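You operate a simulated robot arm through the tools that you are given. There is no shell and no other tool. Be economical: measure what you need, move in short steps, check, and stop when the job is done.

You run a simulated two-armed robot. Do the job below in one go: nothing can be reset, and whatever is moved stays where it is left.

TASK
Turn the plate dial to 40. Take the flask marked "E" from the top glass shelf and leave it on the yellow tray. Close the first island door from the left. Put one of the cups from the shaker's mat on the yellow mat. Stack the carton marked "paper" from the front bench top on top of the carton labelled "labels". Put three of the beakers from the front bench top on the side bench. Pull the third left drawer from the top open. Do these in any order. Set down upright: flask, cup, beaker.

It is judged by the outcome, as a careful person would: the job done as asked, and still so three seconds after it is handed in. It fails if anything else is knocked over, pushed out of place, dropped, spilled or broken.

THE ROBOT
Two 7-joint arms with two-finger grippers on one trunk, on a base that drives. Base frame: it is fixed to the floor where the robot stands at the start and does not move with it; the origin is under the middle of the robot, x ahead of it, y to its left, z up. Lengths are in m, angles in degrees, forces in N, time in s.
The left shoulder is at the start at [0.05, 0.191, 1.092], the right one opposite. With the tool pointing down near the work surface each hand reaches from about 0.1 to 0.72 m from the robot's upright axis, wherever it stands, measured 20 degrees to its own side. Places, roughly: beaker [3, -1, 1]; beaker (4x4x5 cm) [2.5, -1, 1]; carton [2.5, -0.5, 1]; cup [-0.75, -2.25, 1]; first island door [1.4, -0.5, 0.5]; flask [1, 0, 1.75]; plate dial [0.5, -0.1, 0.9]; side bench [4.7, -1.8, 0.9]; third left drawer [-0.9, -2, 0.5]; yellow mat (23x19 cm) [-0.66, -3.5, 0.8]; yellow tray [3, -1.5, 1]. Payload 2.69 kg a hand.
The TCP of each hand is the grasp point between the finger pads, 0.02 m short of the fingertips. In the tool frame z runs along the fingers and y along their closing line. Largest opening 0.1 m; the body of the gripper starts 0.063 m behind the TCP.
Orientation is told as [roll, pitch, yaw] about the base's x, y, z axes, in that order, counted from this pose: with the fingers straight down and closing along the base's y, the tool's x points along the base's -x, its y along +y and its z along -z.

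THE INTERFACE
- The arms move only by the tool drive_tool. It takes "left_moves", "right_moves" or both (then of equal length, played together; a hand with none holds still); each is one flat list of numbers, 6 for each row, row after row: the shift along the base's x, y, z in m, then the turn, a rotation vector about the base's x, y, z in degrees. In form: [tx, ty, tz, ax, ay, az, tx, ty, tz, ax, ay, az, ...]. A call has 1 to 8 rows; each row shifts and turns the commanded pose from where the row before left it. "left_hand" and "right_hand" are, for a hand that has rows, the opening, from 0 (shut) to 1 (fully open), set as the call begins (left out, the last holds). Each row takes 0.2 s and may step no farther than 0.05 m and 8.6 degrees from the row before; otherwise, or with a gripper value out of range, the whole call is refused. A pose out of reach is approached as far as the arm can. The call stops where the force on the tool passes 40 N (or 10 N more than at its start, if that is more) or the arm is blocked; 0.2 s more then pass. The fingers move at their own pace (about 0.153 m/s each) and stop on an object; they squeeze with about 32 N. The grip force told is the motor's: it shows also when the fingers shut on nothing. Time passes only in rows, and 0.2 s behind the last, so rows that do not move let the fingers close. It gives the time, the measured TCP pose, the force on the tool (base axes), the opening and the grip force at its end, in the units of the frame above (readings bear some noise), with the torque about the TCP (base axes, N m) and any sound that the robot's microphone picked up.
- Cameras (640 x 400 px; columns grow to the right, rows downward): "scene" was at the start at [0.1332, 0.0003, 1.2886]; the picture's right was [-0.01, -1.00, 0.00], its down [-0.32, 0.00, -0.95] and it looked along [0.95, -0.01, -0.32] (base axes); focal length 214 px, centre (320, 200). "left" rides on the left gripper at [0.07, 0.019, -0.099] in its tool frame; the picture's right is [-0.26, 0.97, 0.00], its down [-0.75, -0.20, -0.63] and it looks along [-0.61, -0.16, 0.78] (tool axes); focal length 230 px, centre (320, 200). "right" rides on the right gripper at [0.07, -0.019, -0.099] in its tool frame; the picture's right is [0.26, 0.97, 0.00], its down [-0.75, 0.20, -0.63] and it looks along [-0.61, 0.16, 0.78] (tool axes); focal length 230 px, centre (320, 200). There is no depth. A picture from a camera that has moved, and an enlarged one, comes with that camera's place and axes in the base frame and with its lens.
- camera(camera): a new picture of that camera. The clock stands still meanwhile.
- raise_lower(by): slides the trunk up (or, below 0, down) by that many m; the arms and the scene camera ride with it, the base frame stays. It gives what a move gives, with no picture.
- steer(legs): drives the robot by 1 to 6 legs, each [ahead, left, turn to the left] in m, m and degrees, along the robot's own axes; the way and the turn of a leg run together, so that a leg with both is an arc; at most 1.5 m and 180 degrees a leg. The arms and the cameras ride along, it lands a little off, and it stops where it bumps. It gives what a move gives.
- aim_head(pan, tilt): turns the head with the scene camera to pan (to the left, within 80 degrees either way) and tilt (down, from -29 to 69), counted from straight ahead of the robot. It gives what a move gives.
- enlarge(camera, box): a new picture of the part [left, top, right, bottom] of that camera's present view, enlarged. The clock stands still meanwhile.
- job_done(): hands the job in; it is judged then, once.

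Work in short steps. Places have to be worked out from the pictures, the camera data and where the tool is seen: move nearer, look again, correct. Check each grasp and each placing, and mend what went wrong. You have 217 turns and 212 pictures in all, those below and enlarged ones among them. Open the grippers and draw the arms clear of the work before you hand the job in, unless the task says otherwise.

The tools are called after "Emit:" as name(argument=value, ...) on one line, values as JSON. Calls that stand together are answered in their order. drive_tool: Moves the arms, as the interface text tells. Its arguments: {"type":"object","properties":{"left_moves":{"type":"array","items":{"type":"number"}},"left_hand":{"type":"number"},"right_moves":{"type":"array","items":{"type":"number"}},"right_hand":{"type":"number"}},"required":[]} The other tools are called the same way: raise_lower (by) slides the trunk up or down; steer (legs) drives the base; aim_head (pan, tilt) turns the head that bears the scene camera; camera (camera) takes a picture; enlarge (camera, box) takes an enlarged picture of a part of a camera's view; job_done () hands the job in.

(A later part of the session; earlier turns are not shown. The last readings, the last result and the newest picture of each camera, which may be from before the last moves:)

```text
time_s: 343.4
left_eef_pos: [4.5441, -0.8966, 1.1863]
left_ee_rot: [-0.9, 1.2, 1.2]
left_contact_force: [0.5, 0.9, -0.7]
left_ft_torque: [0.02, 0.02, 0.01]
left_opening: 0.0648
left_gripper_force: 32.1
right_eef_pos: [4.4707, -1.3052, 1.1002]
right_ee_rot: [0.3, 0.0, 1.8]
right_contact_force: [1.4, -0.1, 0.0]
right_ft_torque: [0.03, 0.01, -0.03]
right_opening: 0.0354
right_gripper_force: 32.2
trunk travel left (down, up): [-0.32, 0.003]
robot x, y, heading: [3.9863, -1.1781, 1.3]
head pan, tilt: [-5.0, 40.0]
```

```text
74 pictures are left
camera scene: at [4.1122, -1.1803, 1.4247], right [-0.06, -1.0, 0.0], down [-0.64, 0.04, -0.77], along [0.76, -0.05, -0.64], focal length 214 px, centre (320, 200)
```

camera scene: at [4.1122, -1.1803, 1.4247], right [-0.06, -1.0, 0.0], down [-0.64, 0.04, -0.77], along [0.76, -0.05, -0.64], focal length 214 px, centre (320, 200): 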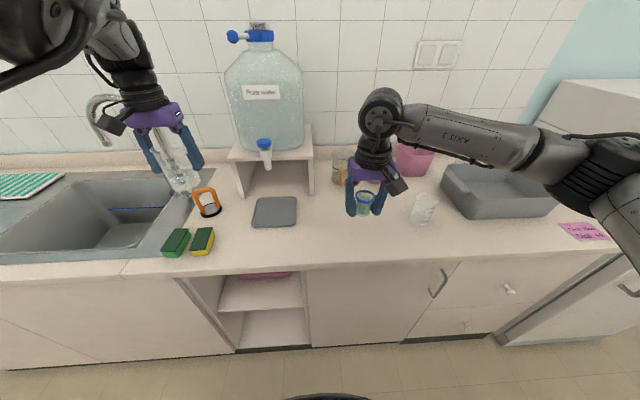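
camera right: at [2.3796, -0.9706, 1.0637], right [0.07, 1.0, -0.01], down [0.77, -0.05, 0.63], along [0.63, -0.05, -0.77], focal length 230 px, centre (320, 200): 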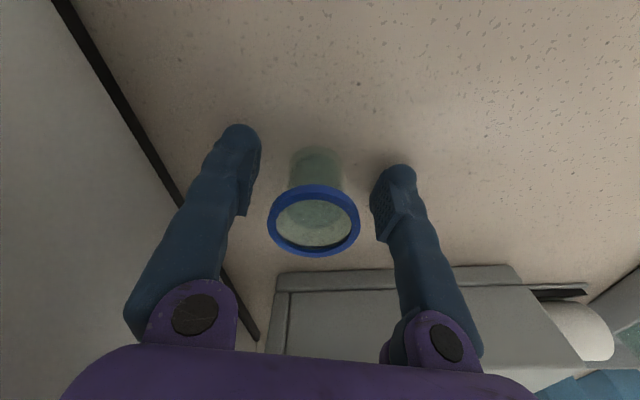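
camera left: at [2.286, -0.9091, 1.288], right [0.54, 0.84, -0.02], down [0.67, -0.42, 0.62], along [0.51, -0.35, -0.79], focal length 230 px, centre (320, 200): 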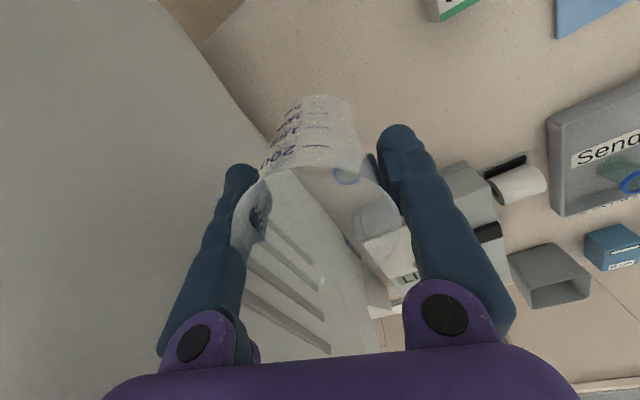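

Beaker 1 stands fine. I place the small beaker at about (4.59,-1.38).

Emit:
drive_tool(right_moves=[0.04, -0.025, 0, 0, 0, 0, 0.04, -0.025, 0, 0, 0, 0, 0.04, -0.025, 0, 0, 0, 0, 0, 0, -0.045, 0, 0, 0, 0, 0, -0.045, 0, 0, 0, 0, 0, -0.04, 0, 0, 0, 0, 0, -0.025, 0, 0, 0])

Emit:
enlarge(camera="scene", box=[310, 140, 470, 240])

```text
time_s: 345.0
left_eef_pos: [4.5437, -0.8963, 1.1867]
left_ee_rot: [-1.0, 1.3, 1.2]
left_contact_force: [-0.4, 0.4, -0.8]
left_ft_torque: [0.01, -0.02, 0.03]
left_opening: 0.0648
left_gripper_force: 31.7
right_eef_pos: [4.5895, -1.3797, 0.9434]
right_ee_rot: [0.2, 0.1, 1.7]
right_contact_force: [-0.6, 0.5, 0.4]
right_ft_torque: [-0.01, 0.02, 0.02]
right_opening: 0.0351
right_gripper_force: 31.8
trunk travel left (down, up): [-0.32, 0.003]
robot x, y, heading: [3.9855, -1.1775, 1.1]
head pan, tilt: [-5.0, 40.0]
```

```text
4.00 times, centred on (390, 190) of scene
camera zoom: at [4.1122, -1.1804, 1.4247], right [-0.06, -1.0, 0.0], down [-0.64, 0.04, -0.77], along [0.76, -0.05, -0.64], focal length 858 px, centre (40, 240)
```

zoom: 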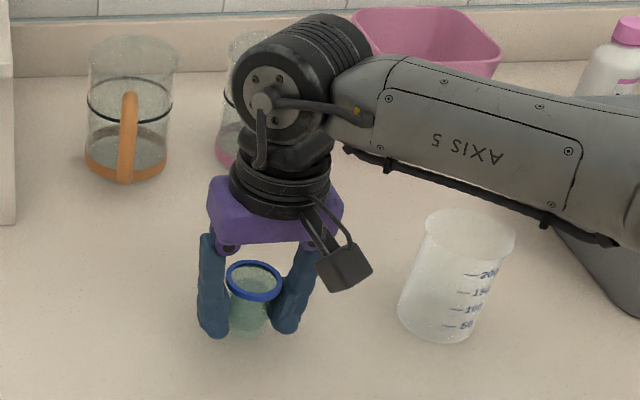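

Emit:
drive_tool(right_moves=[0, 0, -0.008, 0, 0, 0, 0, 0, -0.006, 0, 0, 0, 0, 0, -0.004, 0, 0, 0])

Emit:
drive_tool(right_moves=[0, 0, -0.003, 0, 0, 0, 0, 0, 0, 0, 0, 0])

```text
time_s: 345.8
left_eef_pos: [4.543, -0.8967, 1.1861]
left_ee_rot: [-1.0, 1.3, 1.1]
left_contact_force: [-1.0, -0.6, -1.0]
left_ft_torque: [-0.02, -0.02, -0.02]
left_opening: 0.0643
left_gripper_force: 32.2
right_eef_pos: [4.5897, -1.3814, 0.9268]
right_ee_rot: [0.3, -0.1, 1.7]
right_contact_force: [1.0, 0.1, -1.0]
right_ft_torque: [0.03, -0.02, -0.01]
right_opening: 0.0349
right_gripper_force: 32.0
trunk travel left (down, up): [-0.32, 0.003]
robot x, y, heading: [3.9865, -1.1776, 1.3]
head pan, tilt: [-5.0, 40.0]
```

```text
time_s: 346.4
left_eef_pos: [4.5437, -0.8963, 1.1866]
left_ee_rot: [-1.0, 1.1, 1.2]
left_contact_force: [-0.1, 0.2, -0.1]
left_ft_torque: [-0.03, -0.02, -0.01]
left_opening: 0.0646
left_gripper_force: 31.7
right_eef_pos: [4.59, -1.381, 0.9239]
right_ee_rot: [0.2, 0.0, 1.7]
right_contact_force: [0.4, 0.2, 3.4]
right_ft_torque: [-0.04, -0.11, 0.02]
right_opening: 0.0351
right_gripper_force: 32.1
trunk travel left (down, up): [-0.32, 0.003]
robot x, y, heading: [3.9864, -1.1744, 1.3]
head pan, tilt: [-5.0, 40.0]
```

Touchdown felt. I release, rise and retract the right hand.

Emit:
drive_tool(right_moves=[0, 0, 0, 0, 0, 0, 0, 0, 0, 0, 0, 0, 0, 0, 0.03, 0, 0, 0, 0, 0, 0.045, 0, 0, 0, 0, 0, 0.045, 0, 0, 0, -0.04, 0, 0.04, 0, 0, 0, -0.045, 0, 0.02, 0, 0, 0, -0.045, 0, 0, 0, 0, 0], right_hand=0.75)

Emit:
steer(legs=[[0, -0.36, -1]])

Emit:
aim_head(pan=10, tilt=40)

Emit:
camera(camera="scene")

```text
refused: row 6 steps farther than a row can; nothing moved
```

```text
time_s: 350.1
left_eef_pos: [4.5536, -1.2651, 1.1889]
left_ee_rot: [-1.0, 1.1, 0.3]
left_contact_force: [-0.3, 0.3, -0.9]
left_ft_torque: [0.0, 0.04, 0.03]
left_opening: 0.0641
left_gripper_force: 31.8
right_eef_pos: [4.593, -1.7501, 0.9241]
right_ee_rot: [0.2, 0.0, 0.8]
right_contact_force: [-0.4, 2.7, 10.7]
right_ft_torque: [-0.55, -0.15, -0.03]
right_opening: 0.0338
right_gripper_force: 32.1
trunk travel left (down, up): [-0.32, 0.003]
robot x, y, heading: [3.994, -1.5369, 0.4]
head pan, tilt: [-5.0, 40.0]
```

```text
time_s: 350.9
left_eef_pos: [4.5532, -1.2659, 1.1863]
left_ee_rot: [-1.1, 1.1, 0.3]
left_contact_force: [0.8, 0.5, 0.4]
left_ft_torque: [-0.01, -0.01, -0.01]
left_opening: 0.0644
left_gripper_force: 32.2
right_eef_pos: [4.5914, -1.7504, 0.9253]
right_ee_rot: [0.2, -0.1, 0.8]
right_contact_force: [-1.2, 1.3, 6.1]
right_ft_torque: [-0.33, -0.11, -0.05]
right_opening: 0.0336
right_gripper_force: 32.2
trunk travel left (down, up): [-0.32, 0.003]
robot x, y, heading: [3.9946, -1.5417, 0.1]
head pan, tilt: [10.0, 40.0]
```

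```text
72 pictures are left
camera scene: at [4.1155, -1.5209, 1.4248], right [0.18, -0.98, 0.0], down [-0.63, -0.12, -0.77], along [0.75, 0.14, -0.64], focal length 214 px, centre (320, 200)
```

scene: 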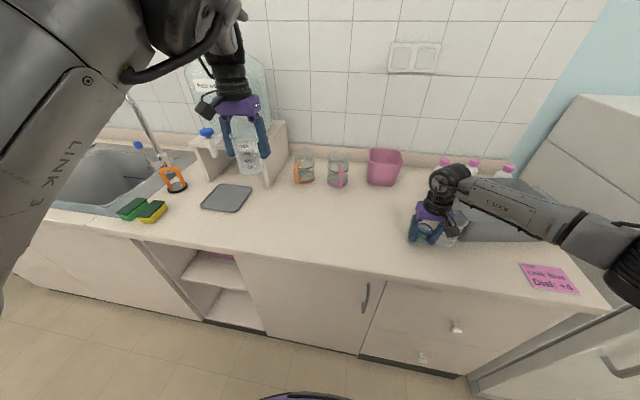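

The refused move left the hand low while the base shifted, so it may have pushed beaker 1. I check immediately.

Emit:
enlarge(camera="scene", box=[370, 150, 530, 270])

Emit:
camera(camera="right")

```text
3.33 times, centred on (450, 210) of scene
camera zoom: at [4.1155, -1.5209, 1.4248], right [0.18, -0.98, 0.0], down [-0.63, -0.12, -0.77], along [0.75, 0.14, -0.64], focal length 715 px, centre (-113, 167)
```

zoom: 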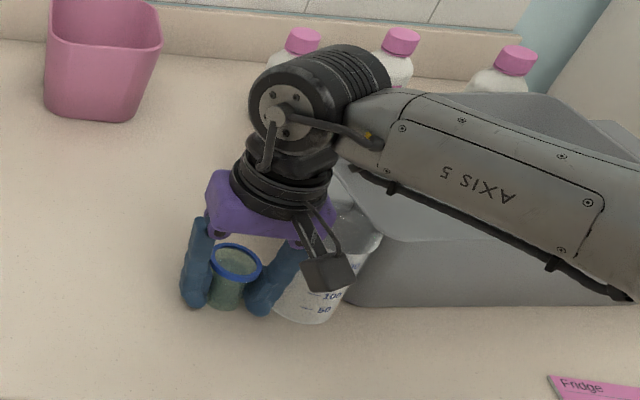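

```text
70 pictures are left
camera right: at [4.522, -1.7727, 1.0241], right [-0.27, 0.96, 0.0], down [0.75, 0.21, 0.63], along [0.61, 0.17, -0.78], focal length 230 px, centre (320, 200)
```

right: 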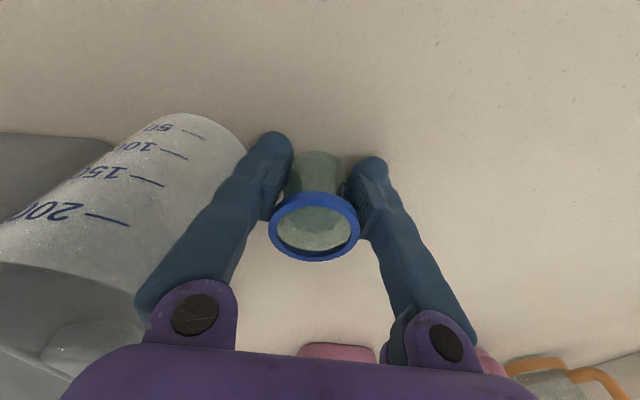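

Luckily beaker 1 slid upright against the bin and the small beaker is still held. I lift the small beaker straight up to inspect.

Emit:
drive_tool(right_moves=[0, 0.003, 0.03, 0, 0, 0, 0, 0, 0.045, 0, 0, 0, 0, 0, 0.045, 0, 0, 0, 0, 0, 0.045, 0, 0, 0, 0, 0, 0.03, 0, 0, 0])

Emit:
camera(camera="right")

Emit:
camera(camera="scene")

```text
time_s: 352.1
left_eef_pos: [4.5523, -1.2656, 1.1869]
left_ee_rot: [-1.0, 1.1, 0.3]
left_contact_force: [0.0, -0.4, -1.1]
left_ft_torque: [0.0, -0.03, 0.0]
left_opening: 0.0641
left_gripper_force: 32.3
right_eef_pos: [4.5903, -1.7474, 1.1192]
right_ee_rot: [0.3, 0.1, 0.8]
right_contact_force: [0.5, 0.1, 0.2]
right_ft_torque: [-0.01, 0.03, 0.03]
right_opening: 0.0331
right_gripper_force: 32.1
trunk travel left (down, up): [-0.32, 0.003]
robot x, y, heading: [3.9898, -1.5414, 0.3]
head pan, tilt: [10.0, 40.0]
```

```text
69 pictures are left
camera right: at [4.5223, -1.77, 1.2189], right [-0.27, 0.96, 0.0], down [0.75, 0.21, 0.63], along [0.61, 0.17, -0.78], focal length 230 px, centre (320, 200)
```

right: 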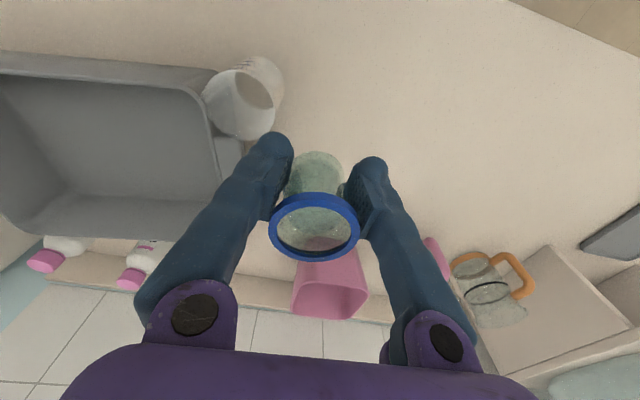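

```text
68 pictures are left
camera scene: at [4.1161, -1.5211, 1.4247], right [0.18, -0.98, 0.0], down [-0.63, -0.12, -0.77], along [0.75, 0.14, -0.64], focal length 214 px, centre (320, 200)
```

scene: 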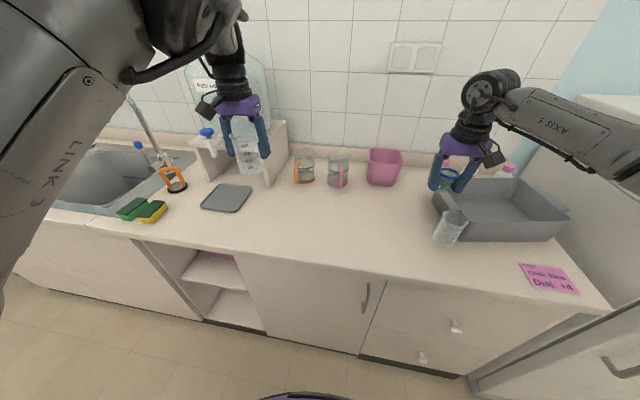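

Everything is upright, but the gray bin was shoved ~0.12 m and rotated ~11°; I'll restore it after placing the beakers. First, the left hand sets its beaker at (4.585,-1.266).

Emit:
drive_tool(left_moves=[0.03, 0, -0.03, 0, 0, 0, 0, 0, -0.045, 0, 0, 0, 0, 0, -0.045, 0, 0, 0, 0, 0, -0.045, 0, 0, 0, 0, 0, -0.045, 0, 0, 0])

Emit:
enlarge(camera="scene", box=[190, 90, 350, 220])

```text
time_s: 353.3
left_eef_pos: [4.5843, -1.2659, 0.9752]
left_ee_rot: [-1.1, 1.1, 0.4]
left_contact_force: [-0.8, 1.0, 0.2]
left_ft_torque: [-0.02, -0.01, 0.0]
left_opening: 0.0643
left_gripper_force: 31.9
right_eef_pos: [4.593, -1.7477, 1.1197]
right_ee_rot: [0.2, 0.0, 0.8]
right_contact_force: [-0.2, 0.8, -1.0]
right_ft_torque: [0.0, 0.01, -0.02]
right_opening: 0.0332
right_gripper_force: 32.4
trunk travel left (down, up): [-0.32, 0.003]
robot x, y, heading: [3.9937, -1.5369, 0.5]
head pan, tilt: [10.0, 40.0]
```

```text
3.08 times, centred on (270, 155) of scene
camera zoom: at [4.1172, -1.521, 1.4247], right [0.18, -0.98, 0.0], down [-0.63, -0.12, -0.77], along [0.75, 0.14, -0.64], focal length 660 px, centre (474, 338)
```

zoom: 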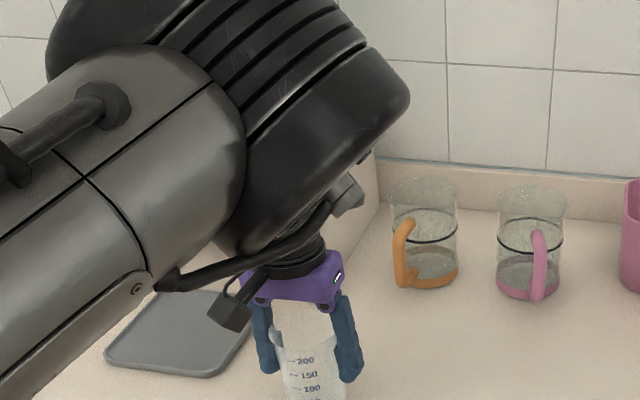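

Clear below. I feel down to the counter.

Emit:
drive_tool(left_moves=[0, 0, -0.01, 0, 0, 0, 0, 0, -0.006, 0, 0, 0, 0, 0, -0.005, 0, 0, 0])

```text
time_s: 354.1
left_eef_pos: [4.5835, -1.2666, 0.9568]
left_ee_rot: [-0.8, 1.1, 0.3]
left_contact_force: [-1.2, 0.2, 5.4]
left_ft_torque: [0.12, 0.06, 0.02]
left_opening: 0.064
left_gripper_force: 32.2
right_eef_pos: [4.5916, -1.7482, 1.1192]
right_ee_rot: [0.3, 0.0, 0.8]
right_contact_force: [-0.5, 0.2, -0.5]
right_ft_torque: [0.0, 0.01, -0.03]
right_opening: 0.0327
right_gripper_force: 32.0
trunk travel left (down, up): [-0.32, 0.003]
robot x, y, heading: [3.9948, -1.539, 0.3]
head pan, tilt: [10.0, 40.0]
```

Contact. I open the left hand, then rise straight up.

Emit:
drive_tool(left_moves=[0, 0, 0, 0, 0, 0, 0, 0, 0, 0, 0, 0], left_hand=0.9)

Emit:
drive_tool(left_moves=[0, 0, 0.04, 0, 0, 0, 0, 0, 0.045, 0, 0, 0, 0, 0, 0.045, 0, 0, 0, 0, 0, 0.045, 0, 0, 0, 0, 0, 0.045, 0, 0, 0])

Emit:
camera(camera="scene")

```text
time_s: 354.7
left_eef_pos: [4.5832, -1.2666, 0.9547]
left_ee_rot: [-0.9, 1.1, 0.4]
left_contact_force: [0.0, -0.8, 0.2]
left_ft_torque: [0.0, -0.02, 0.01]
left_opening: 0.0899
left_gripper_force: 0.0
right_eef_pos: [4.5928, -1.7491, 1.1203]
right_ee_rot: [0.2, 0.0, 0.9]
right_contact_force: [0.0, -0.9, -0.5]
right_ft_torque: [0.03, 0.02, 0.02]
right_opening: 0.0329
right_gripper_force: 31.5
trunk travel left (down, up): [-0.32, 0.003]
robot x, y, heading: [3.9944, -1.5401, 0.3]
head pan, tilt: [10.0, 40.0]
```

```text
time_s: 355.9
left_eef_pos: [4.5833, -1.2657, 1.1769]
left_ee_rot: [-0.9, 1.1, 0.4]
left_contact_force: [0.3, 0.8, 0.8]
left_ft_torque: [-0.03, 0.0, 0.03]
left_opening: 0.09
left_gripper_force: 0.0
right_eef_pos: [4.5925, -1.7488, 1.1202]
right_ee_rot: [0.3, 0.0, 0.8]
right_contact_force: [-0.4, 0.2, -0.5]
right_ft_torque: [0.01, 0.06, -0.03]
right_opening: 0.0331
right_gripper_force: 32.7
trunk travel left (down, up): [-0.32, 0.003]
robot x, y, heading: [3.9965, -1.5416, 0.5]
head pan, tilt: [10.0, 40.0]
```

```text
66 pictures are left
camera scene: at [4.1157, -1.5215, 1.4248], right [0.18, -0.98, 0.0], down [-0.63, -0.12, -0.77], along [0.75, 0.14, -0.64], focal length 214 px, centre (320, 200)
```

scene: 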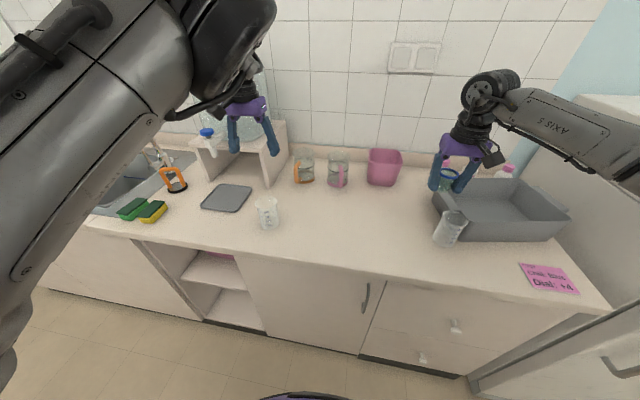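

Beaker 2 stands well. I retract the left hand from the water bottle's tap before moving sideways.

Emit:
drive_tool(left_moves=[-0.045, 0, 0.01, 0, 0, 0, -0.045, 0, 0.01, 0, 0, 0, -0.045, 0, 0.01, 0, 0, 0, -0.045, 0, 0.01, 0, 0, 0])

```text
time_s: 356.9
left_eef_pos: [4.4233, -1.2165, 1.2176]
left_ee_rot: [-1.6, 1.8, 0.5]
left_contact_force: [0.0, 0.7, 0.1]
left_ft_torque: [0.01, -0.01, 0.02]
left_opening: 0.09
left_gripper_force: 0.0
left hand out of reach, approached as far as the arm can: row 2, 3, 4
right_eef_pos: [4.5915, -1.7489, 1.1192]
right_ee_rot: [0.3, -0.1, 0.8]
right_contact_force: [-0.2, 0.7, -0.8]
right_ft_torque: [0.05, -0.02, 0.02]
right_opening: 0.0328
right_gripper_force: 32.3
trunk travel left (down, up): [-0.32, 0.003]
robot x, y, heading: [3.993, -1.5364, 0.5]
head pan, tilt: [10.0, 40.0]
```

Good. Now I move the base left 0.33 so the right hand is near (4.59,-1.42).

Emit:
steer(legs=[[0, 0.33, 0]])

Emit:
drive_tool(right_moves=[0, 0, -0.045, 0, 0, 0, 0, 0, -0.045, 0, 0, 0, 0, 0, -0.045, 0, 0, 0, 0, 0, -0.045, 0, 0, 0])

Emit:
camera(camera="scene")

```text
time_s: 360.4
left_eef_pos: [4.4226, -0.8899, 1.2208]
left_ee_rot: [-1.3, 1.5, 0.4]
left_contact_force: [-0.3, 0.1, 0.3]
left_ft_torque: [0.0, 0.0, 0.0]
left_opening: 0.0899
left_gripper_force: 0.0
right_eef_pos: [4.5899, -1.4201, 1.1191]
right_ee_rot: [0.2, 0.0, 0.8]
right_contact_force: [-0.5, -0.6, -0.5]
right_ft_torque: [0.01, -0.01, -0.06]
right_opening: 0.0324
right_gripper_force: 32.0
trunk travel left (down, up): [-0.32, 0.003]
robot x, y, heading: [3.9887, -1.2146, 0.3]
head pan, tilt: [10.0, 40.0]
```

```text
time_s: 361.4
left_eef_pos: [4.423, -0.8894, 1.2187]
left_ee_rot: [-1.5, 1.8, 0.4]
left_contact_force: [0.7, -0.1, 0.2]
left_ft_torque: [-0.02, -0.01, 0.02]
left_opening: 0.0898
left_gripper_force: 0.1
right_eef_pos: [4.5905, -1.4194, 0.9392]
right_ee_rot: [0.1, 0.0, 0.8]
right_contact_force: [0.8, -1.0, -1.5]
right_ft_torque: [-0.01, 0.01, 0.01]
right_opening: 0.0324
right_gripper_force: 32.2
trunk travel left (down, up): [-0.32, 0.003]
robot x, y, heading: [3.9917, -1.2123, 0.6]
head pan, tilt: [10.0, 40.0]
```

```text
65 pictures are left
camera scene: at [4.1185, -1.1922, 1.4364], right [0.19, -0.98, 0.0], down [-0.53, -0.1, -0.84], along [0.83, 0.16, -0.54], focal length 214 px, centre (320, 200)
```

scene: 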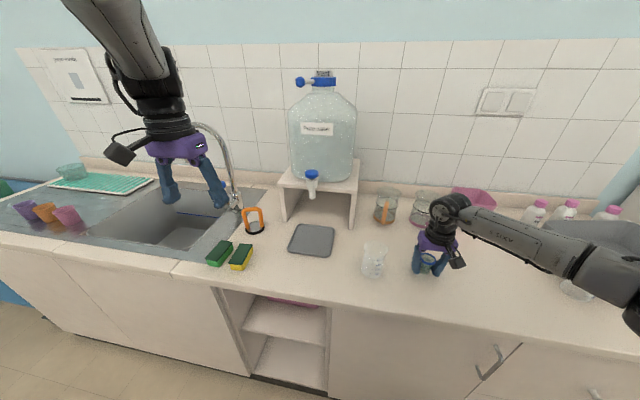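

I feel down with the small beaker and release on contact.

Emit:
drive_tool(right_moves=[0, 0, -0.006, 0, 0, 0, 0, 0, -0.005, 0, 0, 0, 0, 0, -0.004, 0, 0, 0])

```text
time_s: 362.2
left_eef_pos: [4.4227, -0.8887, 1.2193]
left_ee_rot: [-1.3, 1.7, 0.4]
left_contact_force: [-0.7, 0.2, 0.7]
left_ft_torque: [0.0, 0.02, 0.0]
left_opening: 0.09
left_gripper_force: 0.0
right_eef_pos: [4.5888, -1.4195, 0.9247]
right_ee_rot: [0.1, -0.2, 0.8]
right_contact_force: [0.8, -0.5, 2.7]
right_ft_torque: [-0.02, -0.07, -0.01]
right_opening: 0.0325
right_gripper_force: 32.2
trunk travel left (down, up): [-0.32, 0.003]
robot x, y, heading: [3.9884, -1.2104, 0.3]
head pan, tilt: [10.0, 40.0]
```

Emit:
drive_tool(right_moves=[0, 0, -0.001, 0, 0, 0, 0, 0, 0, 0, 0, 0], right_hand=0.75)

Emit:
drive_tool(right_moves=[0, 0, 0.03, 0, 0, 0, 0, 0, 0.045, 0, 0, 0, 0, 0, 0.045, 0, 0, 0, 0, 0, 0.045, 0, 0, 0, 0, 0, 0.045, 0, 0, 0])

Emit:
camera(camera="right")

```text
time_s: 362.8
left_eef_pos: [4.4235, -0.8887, 1.2185]
left_ee_rot: [-1.4, 1.7, 0.4]
left_contact_force: [0.6, -0.2, 0.1]
left_ft_torque: [0.04, 0.03, 0.01]
left_opening: 0.09
left_gripper_force: 0.0
right_eef_pos: [4.5908, -1.4207, 0.9239]
right_ee_rot: [0.2, 0.0, 0.7]
right_contact_force: [-0.8, 0.8, 0.2]
right_ft_torque: [-0.03, -0.01, 0.02]
right_opening: 0.0751
right_gripper_force: 0.0
trunk travel left (down, up): [-0.32, 0.003]
robot x, y, heading: [3.9883, -1.2114, 0.4]
head pan, tilt: [10.0, 40.0]
```

```text
time_s: 364.0
left_eef_pos: [4.423, -0.8893, 1.2193]
left_ee_rot: [-1.4, 1.6, 0.5]
left_contact_force: [-0.7, 0.7, 0.4]
left_ft_torque: [-0.01, -0.01, 0.01]
left_opening: 0.0902
left_gripper_force: 0.0
right_eef_pos: [4.5876, -1.4203, 1.1343]
right_ee_rot: [0.3, 0.1, 0.7]
right_contact_force: [0.4, 0.0, 0.4]
right_ft_torque: [-0.01, 0.02, 0.01]
right_opening: 0.075
right_gripper_force: 0.0
trunk travel left (down, up): [-0.32, 0.003]
robot x, y, heading: [3.9912, -1.2125, 0.3]
head pan, tilt: [10.0, 40.0]
```

```text
64 pictures are left
camera right: at [4.5185, -1.4416, 1.2323], right [-0.27, 0.96, 0.0], down [0.75, 0.21, 0.63], along [0.61, 0.17, -0.78], focal length 230 px, centre (320, 200)
```

right: 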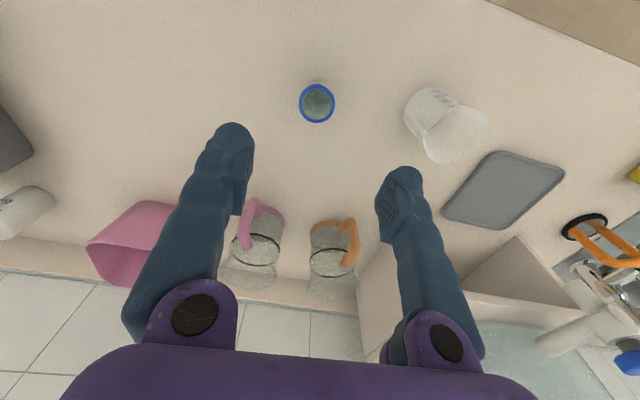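

Small beaker upright. Now I move right to deal with beaker 1 and the displaced bin.

Emit:
steer(legs=[[0, -0.38, 0]])

Emit:
camera(camera="right")

Emit:
aim_head(pan=-20, tilt=42)

Emit:
camera(camera="scene")

```text
time_s: 367.8
left_eef_pos: [4.4261, -1.2632, 1.2191]
left_ee_rot: [-1.3, 1.7, 0.5]
left_contact_force: [-0.2, 0.4, -0.7]
left_ft_torque: [-0.01, 0.04, 0.02]
left_opening: 0.0899
left_gripper_force: 0.0
right_eef_pos: [4.5927, -1.7951, 1.1318]
right_ee_rot: [0.2, 0.1, 0.9]
right_contact_force: [-0.7, -0.8, 0.2]
right_ft_torque: [0.01, 0.0, 0.01]
right_opening: 0.0747
right_gripper_force: 0.2
trunk travel left (down, up): [-0.32, 0.003]
robot x, y, heading: [3.995, -1.5855, 0.4]
head pan, tilt: [10.0, 40.0]
```

```text
63 pictures are left
camera right: at [4.5226, -1.8163, 1.2316], right [-0.27, 0.96, 0.0], down [0.75, 0.21, 0.63], along [0.61, 0.17, -0.78], focal length 230 px, centre (320, 200)
```

right: 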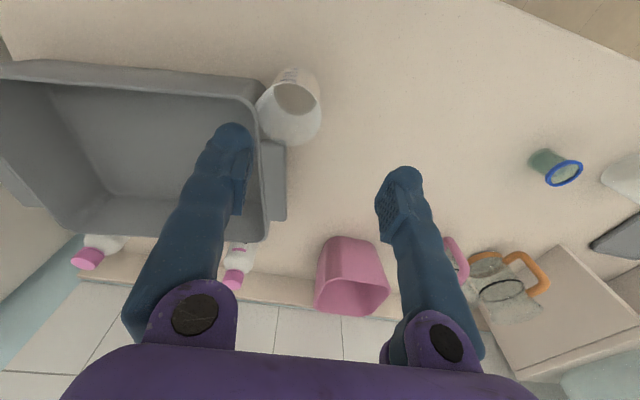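

```text
time_s: 368.8
left_eef_pos: [4.4258, -1.2629, 1.2186]
left_ee_rot: [-1.3, 1.6, 0.5]
left_contact_force: [-0.4, -0.1, 0.4]
left_ft_torque: [0.01, 0.0, 0.0]
left_opening: 0.09
left_gripper_force: 0.0
right_eef_pos: [4.5909, -1.7946, 1.1334]
right_ee_rot: [0.2, 0.0, 0.9]
right_contact_force: [0.7, 0.1, 0.8]
right_ft_torque: [0.01, -0.02, -0.02]
right_opening: 0.075
right_gripper_force: 0.1
trunk travel left (down, up): [-0.32, 0.003]
robot x, y, heading: [3.9925, -1.5893, 0.8]
head pan, tilt: [-20.0, 42.0]
```

```text
62 pictures are left
camera scene: at [4.1121, -1.6113, 1.4218], right [-0.33, -0.94, 0.0], down [-0.63, 0.22, -0.74], along [0.7, -0.25, -0.67], focal length 214 px, centre (320, 200)
```

scene: 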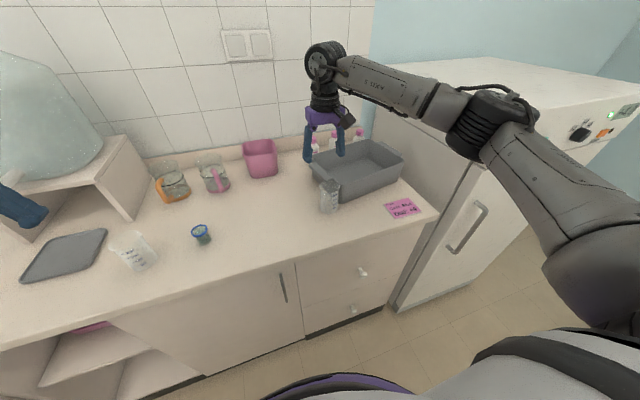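

Beaker 1 is at (4.608,-1.825) touching the bin's corner. I rotate the right hand to -45° so the fingers fit on its free sides, and position above.

Emit:
drive_tool(right_moves=[0.004, -0.007, 0, 0, 0, -7.7, 0.004, -0.007, 0, 0, 0, -7.7, 0.004, -0.007, 0, 0, 0, -7.7, 0.004, -0.007, 0, 0, 0, -7.7, 0, 0, 0, 0, 0, -7.7, 0, 0, 0, 0, 0, -7.4], right_hand=1)

Emit:
camera(camera="right")

```text
time_s: 370.2
left_eef_pos: [4.4256, -1.2621, 1.2196]
left_ee_rot: [-1.3, 1.6, 0.4]
left_contact_force: [0.1, -0.3, 0.1]
left_ft_torque: [-0.02, -0.01, 0.0]
left_opening: 0.0898
left_gripper_force: 0.1
right_eef_pos: [4.6085, -1.8223, 1.1313]
right_ee_rot: [0.2, 0.0, -45.2]
right_contact_force: [-0.4, 0.3, -0.1]
right_ft_torque: [-0.01, 0.02, 0.01]
right_opening: 0.1
right_gripper_force: 0.0
trunk travel left (down, up): [-0.32, 0.003]
robot x, y, heading: [3.9961, -1.586, 0.4]
head pan, tilt: [-20.0, 42.0]
```

```text
61 pictures are left
camera right: at [4.5456, -1.7883, 1.2319], right [0.5, 0.86, 0.0], down [0.67, -0.39, 0.63], along [0.55, -0.31, -0.78], focal length 230 px, centre (320, 200)
```

right: 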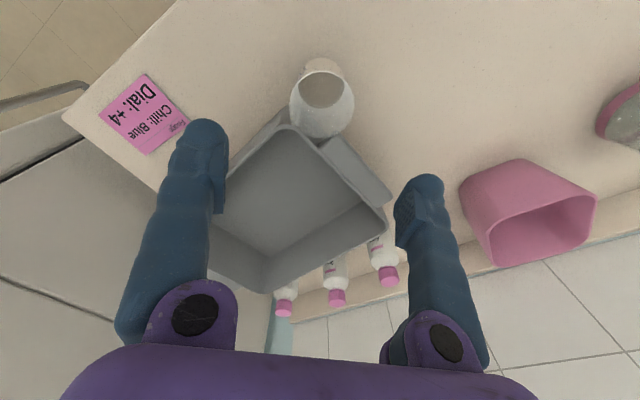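

Aligned. I descend and grip.

Emit:
drive_tool(right_moves=[-0.002, 0.004, -0.045, 0, 0, 0, 0, 0, -0.045, 0, 0, 0, 0, 0, -0.045, 0, 0, 0, 0, 0, -0.04, 0, 0, 0])

Emit:
drive_tool(right_moves=[0, 0, 0, 0, 0, 0, 0, 0, 0, 0, 0, 0, 0, 0, 0, 0, 0, 0], right_hand=0.2)

Emit:
camera(camera="right")

```text
time_s: 371.2
left_eef_pos: [4.4261, -1.2626, 1.2206]
left_ee_rot: [-1.4, 1.6, 0.5]
left_contact_force: [0.0, 0.8, 0.1]
left_ft_torque: [-0.01, 0.03, 0.02]
left_opening: 0.0901
left_gripper_force: 0.2
right_eef_pos: [4.6081, -1.8192, 0.9558]
right_ee_rot: [0.1, 0.0, -45.1]
right_contact_force: [0.0, 0.2, 0.8]
right_ft_torque: [-0.01, 0.01, 0.01]
right_opening: 0.1001
right_gripper_force: 0.0
trunk travel left (down, up): [-0.32, 0.003]
robot x, y, heading: [3.9949, -1.5881, 0.5]
head pan, tilt: [-20.0, 42.0]
```

```text
time_s: 372.0
left_eef_pos: [4.4265, -1.2626, 1.2197]
left_ee_rot: [-1.3, 1.6, 0.5]
left_contact_force: [-0.6, 0.2, 0.7]
left_ft_torque: [0.05, 0.01, 0.01]
left_opening: 0.0899
left_gripper_force: 0.1
right_eef_pos: [4.6072, -1.8178, 0.9561]
right_ee_rot: [0.3, -0.1, -45.0]
right_contact_force: [-0.1, 0.9, 0.8]
right_ft_torque: [-0.01, 0.0, -0.03]
right_opening: 0.062
right_gripper_force: 32.5
trunk travel left (down, up): [-0.32, 0.003]
robot x, y, heading: [3.995, -1.5882, 0.6]
head pan, tilt: [-20.0, 42.0]
```

```text
60 pictures are left
camera right: at [4.5439, -1.7841, 1.0558], right [0.5, 0.87, 0.0], down [0.67, -0.39, 0.63], along [0.55, -0.31, -0.78], focal length 230 px, centre (320, 200)
```

right: 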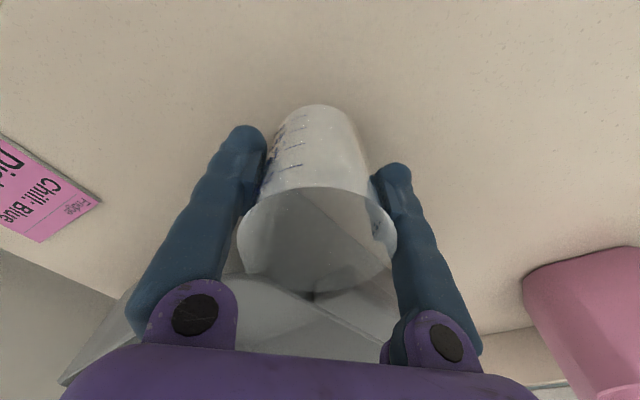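

Gripped. I lift it and carry it +y to (4.58,-1.56).

Emit:
drive_tool(right_moves=[0, 0, 0.045, 0, 0, 0, 0, 0, 0.045, 0, 0, 0, -0.005, 0.045, 0, 0, 0, 0, -0.005, 0.045, 0, 0, 0, 0, -0.005, 0.045, 0, 0, 0, 0, -0.005, 0.045, 0, 0, 0, 0, -0.005, 0.045, 0, 0, 0, 0, 0, 0.033, 0, 0, 0, 0])

Emit:
drive_tool(right_moves=[0, 0, -0.04, 0, 0, 0, 0, 0, -0.035, 0, 0, 0, 0, 0, -0.01, 0, 0, 0, 0, 0, -0.004, 0, 0, 0])

Emit:
camera(camera="scene")

```text
time_s: 373.8
left_eef_pos: [4.4251, -1.2624, 1.2193]
left_ee_rot: [-1.3, 1.6, 0.5]
left_contact_force: [0.0, -0.7, -0.1]
left_ft_torque: [-0.01, 0.01, -0.02]
left_opening: 0.0903
left_gripper_force: 0.0
right_eef_pos: [4.5827, -1.5594, 1.0466]
right_ee_rot: [0.3, 0.1, -45.1]
right_contact_force: [0.0, -0.4, -0.7]
right_ft_torque: [0.02, -0.01, -0.02]
right_opening: 0.0617
right_gripper_force: 32.3
trunk travel left (down, up): [-0.32, 0.003]
robot x, y, heading: [3.996, -1.5854, 0.6]
head pan, tilt: [-20.0, 42.0]
```

```text
time_s: 374.8
left_eef_pos: [4.425, -1.2634, 1.2193]
left_ee_rot: [-1.3, 1.5, 0.5]
left_contact_force: [-0.2, 0.2, -0.2]
left_ft_torque: [-0.02, 0.0, 0.01]
left_opening: 0.0898
left_gripper_force: 0.0
right_eef_pos: [4.5817, -1.5601, 0.9581]
right_ee_rot: [0.2, 0.1, -45.0]
right_contact_force: [-0.8, 0.0, -0.8]
right_ft_torque: [0.01, 0.0, -0.01]
right_opening: 0.0616
right_gripper_force: 32.4
trunk travel left (down, up): [-0.32, 0.003]
robot x, y, heading: [3.9926, -1.5865, 0.8]
head pan, tilt: [-20.0, 42.0]
```

```text
59 pictures are left
camera scene: at [4.1123, -1.6114, 1.4218], right [-0.33, -0.94, 0.0], down [-0.63, 0.22, -0.74], along [0.7, -0.25, -0.67], focal length 214 px, centre (320, 200)
```

scene: 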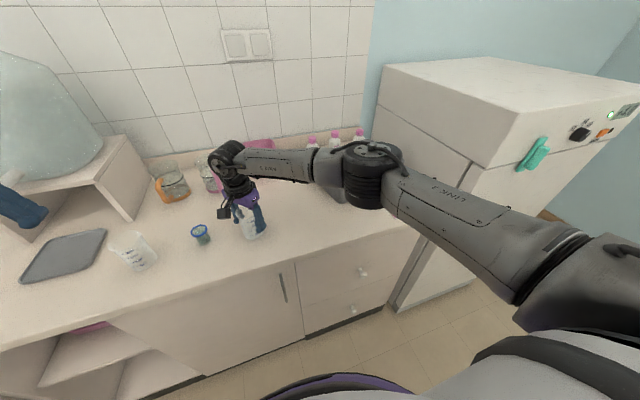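

Lower the last few mm, release, and rise.

Emit:
drive_tool(right_moves=[0, 0, -0.003, 0, 0, 0, 0, 0, -0.002, 0, 0, 0])

Emit:
drive_tool(right_moves=[0, 0, 0, 0, 0, 0, 0, 0, 0, 0, 0, 0], right_hand=0.9)

Emit:
drive_tool(right_moves=[0, 0, 0.03, 0, 0, 0, 0, 0, 0.045, 0, 0, 0, 0, 0, 0.045, 0, 0, 0, 0, 0, 0.045, 0, 0, 0, 0, -0.04, 0, 0, 0, 7.5, 0, -0.04, 0, 0, 0, 7.5, 0, -0.04, 0, 0, 0, 7.5, 0, -0.04, 0, 0, 0, 7.5])

Emit:
camera(camera="right")

```text
time_s: 375.4
left_eef_pos: [4.4247, -1.263, 1.2203]
left_ee_rot: [-1.3, 1.5, 0.6]
left_contact_force: [-0.8, 0.0, 1.2]
left_ft_torque: [-0.03, -0.01, 0.0]
left_opening: 0.0899
left_gripper_force: 0.0
right_eef_pos: [4.5815, -1.5606, 0.9558]
right_ee_rot: [0.5, -0.1, -45.0]
right_contact_force: [1.7, -0.4, 18.6]
right_ft_torque: [0.04, 0.22, -0.07]
right_opening: 0.0613
right_gripper_force: 32.4
trunk travel left (down, up): [-0.32, 0.003]
robot x, y, heading: [3.9946, -1.5871, 0.5]
head pan, tilt: [-20.0, 42.0]
```

```text
time_s: 376.0
left_eef_pos: [4.4267, -1.2638, 1.2202]
left_ee_rot: [-1.4, 1.5, 0.5]
left_contact_force: [0.2, 0.3, 0.2]
left_ft_torque: [-0.01, 0.0, 0.02]
left_opening: 0.0899
left_gripper_force: 0.0
right_eef_pos: [4.5812, -1.5613, 0.9528]
right_ee_rot: [0.1, 0.0, -45.0]
right_contact_force: [-0.2, -0.2, -1.1]
right_ft_torque: [0.0, 0.02, 0.0]
right_opening: 0.09
right_gripper_force: 0.0
trunk travel left (down, up): [-0.32, 0.003]
robot x, y, heading: [3.9916, -1.5845, 0.3]
head pan, tilt: [-20.0, 42.0]
```

```text
time_s: 377.8
left_eef_pos: [4.4252, -1.2651, 1.2208]
left_ee_rot: [-1.2, 1.6, 0.5]
left_contact_force: [-0.8, 0.0, -0.4]
left_ft_torque: [0.01, 0.04, -0.01]
left_opening: 0.0901
left_gripper_force: 0.0
right_eef_pos: [4.5817, -1.7242, 1.1199]
right_ee_rot: [0.4, 0.0, -14.8]
right_contact_force: [0.2, 0.1, 0.0]
right_ft_torque: [0.01, 0.01, 0.04]
right_opening: 0.0899
right_gripper_force: 0.0
trunk travel left (down, up): [-0.32, 0.003]
robot x, y, heading: [3.9916, -1.584, 0.6]
head pan, tilt: [-20.0, 42.0]
```

```text
58 pictures are left
camera right: at [4.5085, -1.7249, 1.2174], right [0.0, 1.0, 0.01], down [0.78, 0.0, 0.63], along [0.63, 0.01, -0.78], focal length 230 px, centre (320, 200)
```

right: 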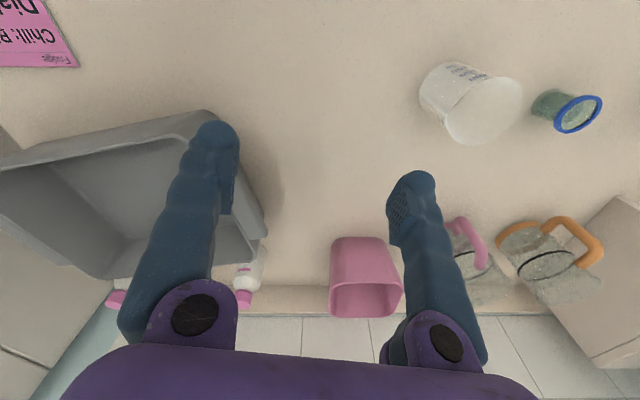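

All three beakers now stand in good places. Next restore the bin: pinch its side lug (≈(4.692,-1.829), rim z≈1.0) and drag it back. I position above with yaw +12°.

Emit:
drive_tool(right_moves=[0.0275, -0.026, 0, 0, 0, 6.7, 0.0275, -0.026, 0, 0, 0, 6.7, 0.0275, -0.026, 0, 0, 0, 6.7, 0.0275, -0.027, 0, 0, 0, 6.7])

Emit:
camera(camera="right")

```text
time_s: 378.8
left_eef_pos: [4.4259, -1.2633, 1.219]
left_ee_rot: [-1.5, 1.7, 0.6]
left_contact_force: [-0.2, -0.3, 0.2]
left_ft_torque: [0.0, 0.01, 0.01]
left_opening: 0.0898
left_gripper_force: 0.1
right_eef_pos: [4.6767, -1.8129, 1.1178]
right_ee_rot: [0.2, -0.1, 8.6]
right_contact_force: [0.1, -0.7, -0.3]
right_ft_torque: [0.0, 0.01, 0.0]
right_opening: 0.0898
right_gripper_force: 0.0
right hand out of reach, approached as far as the arm can: row 4
trunk travel left (down, up): [-0.32, 0.003]
robot x, y, heading: [3.9966, -1.5828, 0.8]
head pan, tilt: [-20.0, 42.0]
```

```text
57 pictures are left
camera right: at [4.611, -1.8429, 1.2175], right [-0.4, 0.92, 0.0], down [0.71, 0.31, 0.63], along [0.58, 0.25, -0.78], focal length 230 px, centre (320, 200)
```

right: 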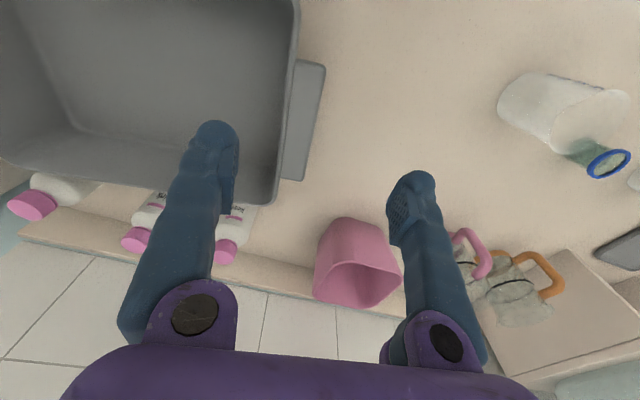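

I nudge the base forward 3 cm for reach, then lower onto the lug.

Emit:
steer(legs=[[0.03, 0, 0]])

Emit:
drive_tool(right_moves=[-0.012, -0.016, -0.04, 0, 0, 2, 0, 0, -0.045, 0, 0, 0, 0, 0, -0.03, 0, 0, 0, 0, 0, -0.02, 0, 0, 0])

Emit:
camera(camera="right")

```text
time_s: 379.6
left_eef_pos: [4.4552, -1.2624, 1.2193]
left_ee_rot: [-1.3, 1.6, 0.6]
left_contact_force: [0.3, 0.0, 0.0]
left_ft_torque: [0.01, 0.04, 0.01]
left_opening: 0.0899
left_gripper_force: 0.1
right_eef_pos: [4.7056, -1.812, 1.1186]
right_ee_rot: [0.3, 0.0, 8.4]
right_contact_force: [0.2, 0.6, -0.2]
right_ft_torque: [0.01, 0.04, 0.0]
right_opening: 0.09
right_gripper_force: 0.0
trunk travel left (down, up): [-0.32, 0.003]
robot x, y, heading: [4.0206, -1.585, 0.6]
head pan, tilt: [-20.0, 42.0]
```

```text
time_s: 380.6
left_eef_pos: [4.456, -1.264, 1.2191]
left_ee_rot: [-1.4, 1.6, 0.5]
left_contact_force: [0.5, -0.1, 1.0]
left_ft_torque: [0.0, 0.0, 0.02]
left_opening: 0.09
left_gripper_force: 0.1
right_eef_pos: [4.6947, -1.8287, 0.9836]
right_ee_rot: [0.2, 0.1, 10.5]
right_contact_force: [-0.3, -0.2, 0.1]
right_ft_torque: [-0.02, -0.02, 0.0]
right_opening: 0.0903
right_gripper_force: 0.0
trunk travel left (down, up): [-0.32, 0.003]
robot x, y, heading: [4.0223, -1.584, 0.7]
head pan, tilt: [-20.0, 42.0]
```

```text
56 pictures are left
camera right: at [4.6295, -1.8615, 1.0821], right [-0.43, 0.9, 0.0], down [0.7, 0.33, 0.63], along [0.57, 0.27, -0.78], focal length 230 px, centre (320, 200)
```

right: 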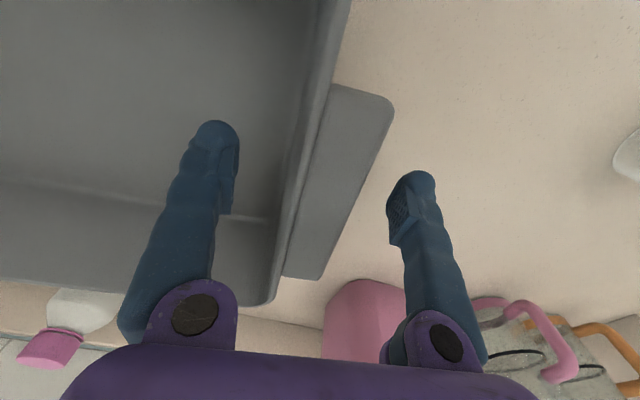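

The fingers straddle wall and lug. I close, then check the hold.

Emit:
drive_tool(right_moves=[0, 0, -0.01, 0, 0, 0, 0, 0, 0, 0, 0, 0, 0, 0, 0, 0, 0, 0], right_hand=0)

Emit:
camera(camera="right")

```text
time_s: 381.4
left_eef_pos: [4.4545, -1.262, 1.2204]
left_ee_rot: [-1.4, 1.5, 0.5]
left_contact_force: [0.1, 0.1, 0.9]
left_ft_torque: [-0.02, -0.04, 0.0]
left_opening: 0.09
left_gripper_force: 0.1
right_eef_pos: [4.6941, -1.8287, 0.976]
right_ee_rot: [0.0, -0.1, 10.4]
right_contact_force: [1.4, -2.7, 11.5]
right_ft_torque: [-0.87, 0.29, 0.53]
right_opening: 0.0301
right_gripper_force: 31.6
trunk travel left (down, up): [-0.32, 0.003]
robot x, y, heading: [4.0217, -1.5857, 0.6]
head pan, tilt: [-20.0, 42.0]
```

```text
55 pictures are left
camera right: at [4.6289, -1.8615, 1.0742], right [-0.43, 0.9, 0.0], down [0.7, 0.33, 0.63], along [0.57, 0.27, -0.78], focal length 230 px, centre (320, 200)
```

right: 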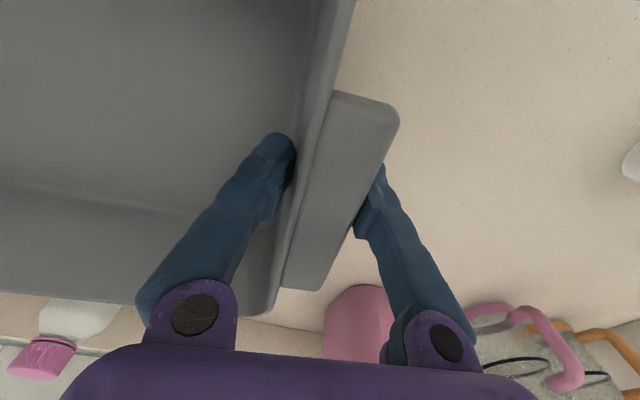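

Held. I drag the bin back by about (-0.027, +0.135) with -8.5° rotation, in small steps.

Emit:
drive_tool(right_moves=[-0.003, 0.019, 0.003, 0, 0, -1.2, -0.004, 0.019, 0, 0, 0, -1.2, -0.004, 0.019, 0, 0, 0, -1.2, -0.004, 0.019, 0, 0, 0, -1.2, -0.004, 0.019, 0, 0, 0, -1.2, -0.004, 0.02, 0, 0, 0, -1.2, -0.004, 0.02, 0, 0, 0, -1.3])

Emit:
camera(camera="scene")

```text
time_s: 383.0
left_eef_pos: [4.455, -1.2611, 1.2192]
left_ee_rot: [-1.3, 1.5, 0.4]
left_contact_force: [-0.5, 0.7, 0.3]
left_ft_torque: [-0.06, 0.06, 0.01]
left_opening: 0.0901
left_gripper_force: 0.1
right_eef_pos: [4.6685, -1.6927, 0.9764]
right_ee_rot: [0.2, 0.0, 2.0]
right_contact_force: [0.7, 0.3, 0.9]
right_ft_torque: [-0.84, 0.37, 0.28]
right_opening: 0.0298
right_gripper_force: 31.6
trunk travel left (down, up): [-0.32, 0.003]
robot x, y, heading: [4.0217, -1.5862, 0.6]
head pan, tilt: [-20.0, 42.0]
```

```text
54 pictures are left
camera scene: at [4.1415, -1.6105, 1.4218], right [-0.33, -0.94, 0.0], down [-0.63, 0.22, -0.74], along [0.7, -0.25, -0.67], focal length 214 px, centre (320, 200)
```

scene: 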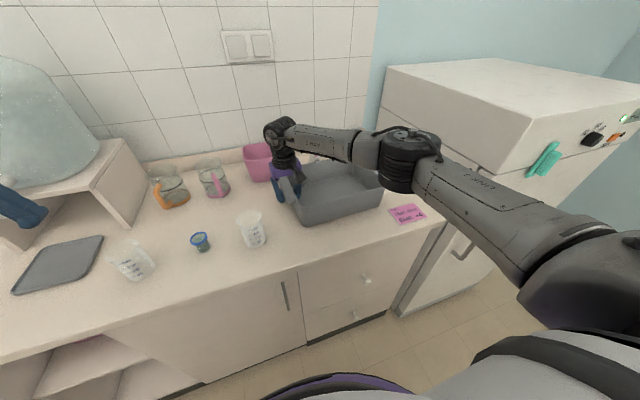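

Slight overshoot (~1.8 cm by the views). I shift it back a little and release.

Emit:
drive_tool(right_moves=[0.005, -0.009, 0, 0, 0, 1.2, 0.005, -0.009, 0, 0, 0, 1.2, 0, 0, 0, 0, 0, 0])

Emit:
drive_tool(right_moves=[0, 0, 0, 0, 0, 0, 0, 0, 0, 0, 0, 0], right_hand=0.8)

Emit:
drive_tool(right_moves=[0, 0, 0.045, 0, 0, 0, 0, 0, 0.045, 0, 0, 0, 0, 0, 0.045, 0, 0, 0, -0.03, 0, 0.03, 0, 0, 0, -0.045, 0, 0, 0, 0, 0, -0.045, 0, 0, 0, 0, 0, -0.045, 0, 0, 0, 0, 0])

Emit:
camera(camera="scene")

```text
time_s: 383.8
left_eef_pos: [4.4557, -1.2634, 1.2186]
left_ee_rot: [-1.4, 1.6, 0.6]
left_contact_force: [0.0, 0.6, -0.5]
left_ft_torque: [-0.01, 0.01, -0.02]
left_opening: 0.0897
left_gripper_force: 0.1
right_eef_pos: [4.6776, -1.7114, 0.9756]
right_ee_rot: [0.2, 0.0, 4.3]
right_contact_force: [-1.1, 0.9, 0.0]
right_ft_torque: [-0.71, 0.07, -0.47]
right_opening: 0.0299
right_gripper_force: 31.3
trunk travel left (down, up): [-0.32, 0.003]
robot x, y, heading: [4.0249, -1.5824, 0.7]
head pan, tilt: [-20.0, 42.0]
```

```text
time_s: 384.4
left_eef_pos: [4.4561, -1.2628, 1.2192]
left_ee_rot: [-1.3, 1.6, 0.4]
left_contact_force: [0.1, 0.4, 1.0]
left_ft_torque: [0.0, -0.02, 0.0]
left_opening: 0.0901
left_gripper_force: 0.0
right_eef_pos: [4.6782, -1.7109, 0.9761]
right_ee_rot: [0.2, -0.1, 4.3]
right_contact_force: [0.2, 0.7, -0.3]
right_ft_torque: [0.0, 0.04, 0.01]
right_opening: 0.0801
right_gripper_force: 0.2
trunk travel left (down, up): [-0.32, 0.003]
robot x, y, heading: [4.0273, -1.5886, 0.5]
head pan, tilt: [-20.0, 42.0]
```

```text
time_s: 386.0
left_eef_pos: [4.4546, -1.2632, 1.2197]
left_ee_rot: [-1.3, 1.6, 0.5]
left_contact_force: [0.3, -0.3, 0.3]
left_ft_torque: [0.02, 0.0, -0.01]
left_opening: 0.0901
left_gripper_force: 0.0
right_eef_pos: [4.5116, -1.7126, 1.1412]
right_ee_rot: [0.2, -0.1, 4.1]
right_contact_force: [-0.2, 0.7, 0.1]
right_ft_torque: [0.0, -0.01, -0.03]
right_opening: 0.0801
right_gripper_force: 0.0
trunk travel left (down, up): [-0.32, 0.003]
robot x, y, heading: [4.0204, -1.5862, 0.5]
head pan, tilt: [-20.0, 42.0]
```

```text
53 pictures are left
camera scene: at [4.1406, -1.6117, 1.4219], right [-0.33, -0.94, 0.0], down [-0.63, 0.22, -0.74], along [0.7, -0.25, -0.67], focal length 214 px, centre (320, 200)
```

scene: 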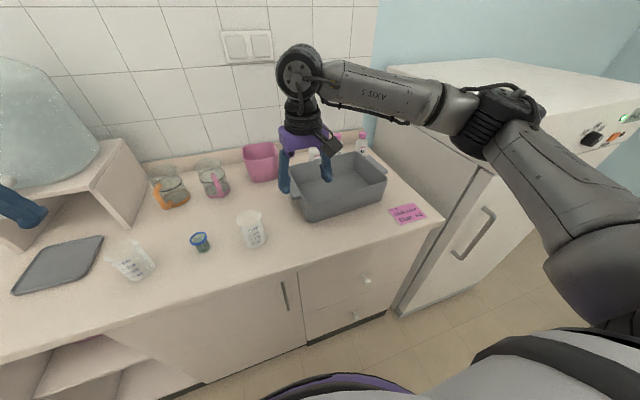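

Bin is back in place and all beakers stand. Now to the cup and drawer area: I back off and drive south, then turn to face -x for a look.

Emit:
steer(legs=[[-0.45, 0, 0], [0, -1.5, 0], [0, -0.2, 0], [0, 0, 179]])

Emit:
aim_head(pan=0, tilt=15)

Emit:
camera(camera="scene")

```text
time_s: 410.9
left_eef_pos: [3.1549, -3.6065, 1.2191]
left_ee_rot: [-1.3, 1.6, 179.5]
left_contact_force: [-0.4, 0.0, 0.5]
left_ft_torque: [0.02, 0.01, 0.01]
left_opening: 0.09
left_gripper_force: 0.0
right_eef_pos: [3.105, -3.1564, 1.1407]
right_ee_rot: [0.2, 0.1, -176.7]
right_contact_force: [0.2, 0.8, 0.5]
right_ft_torque: [0.02, 0.01, 0.03]
right_opening: 0.0798
right_gripper_force: 0.0
trunk travel left (down, up): [-0.32, 0.003]
robot x, y, heading: [3.5935, -3.2933, 179.8]
head pan, tilt: [-20.0, 42.0]
```

```text
time_s: 411.8
left_eef_pos: [3.1548, -3.6062, 1.2197]
left_ee_rot: [-1.3, 1.6, 179.5]
left_contact_force: [-0.2, -0.2, 0.9]
left_ft_torque: [-0.02, 0.0, -0.03]
left_opening: 0.09
left_gripper_force: 0.0
right_eef_pos: [3.1055, -3.1571, 1.1396]
right_ee_rot: [0.2, 0.0, -176.7]
right_contact_force: [-0.3, 0.0, -0.4]
right_ft_torque: [0.0, 0.02, 0.0]
right_opening: 0.0805
right_gripper_force: 0.1
trunk travel left (down, up): [-0.32, 0.003]
robot x, y, heading: [3.5932, -3.2907, 179.5]
head pan, tilt: [0.0, 15.0]
```

```text
52 pictures are left
camera scene: at [3.4594, -3.2886, 1.4642], right [0.01, 1.0, 0.0], down [0.26, 0.0, -0.97], along [-0.97, 0.01, -0.26], focal length 214 px, centre (320, 200)
```

scene: 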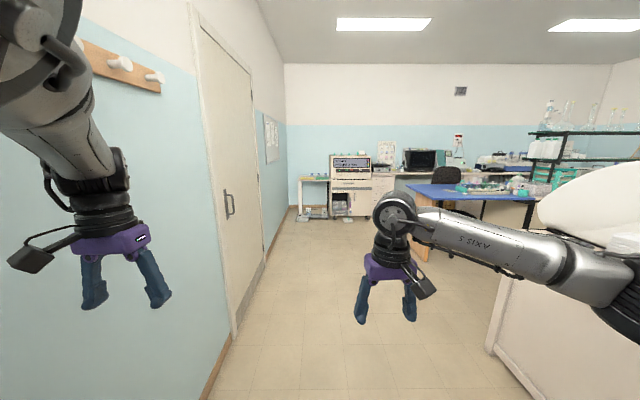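

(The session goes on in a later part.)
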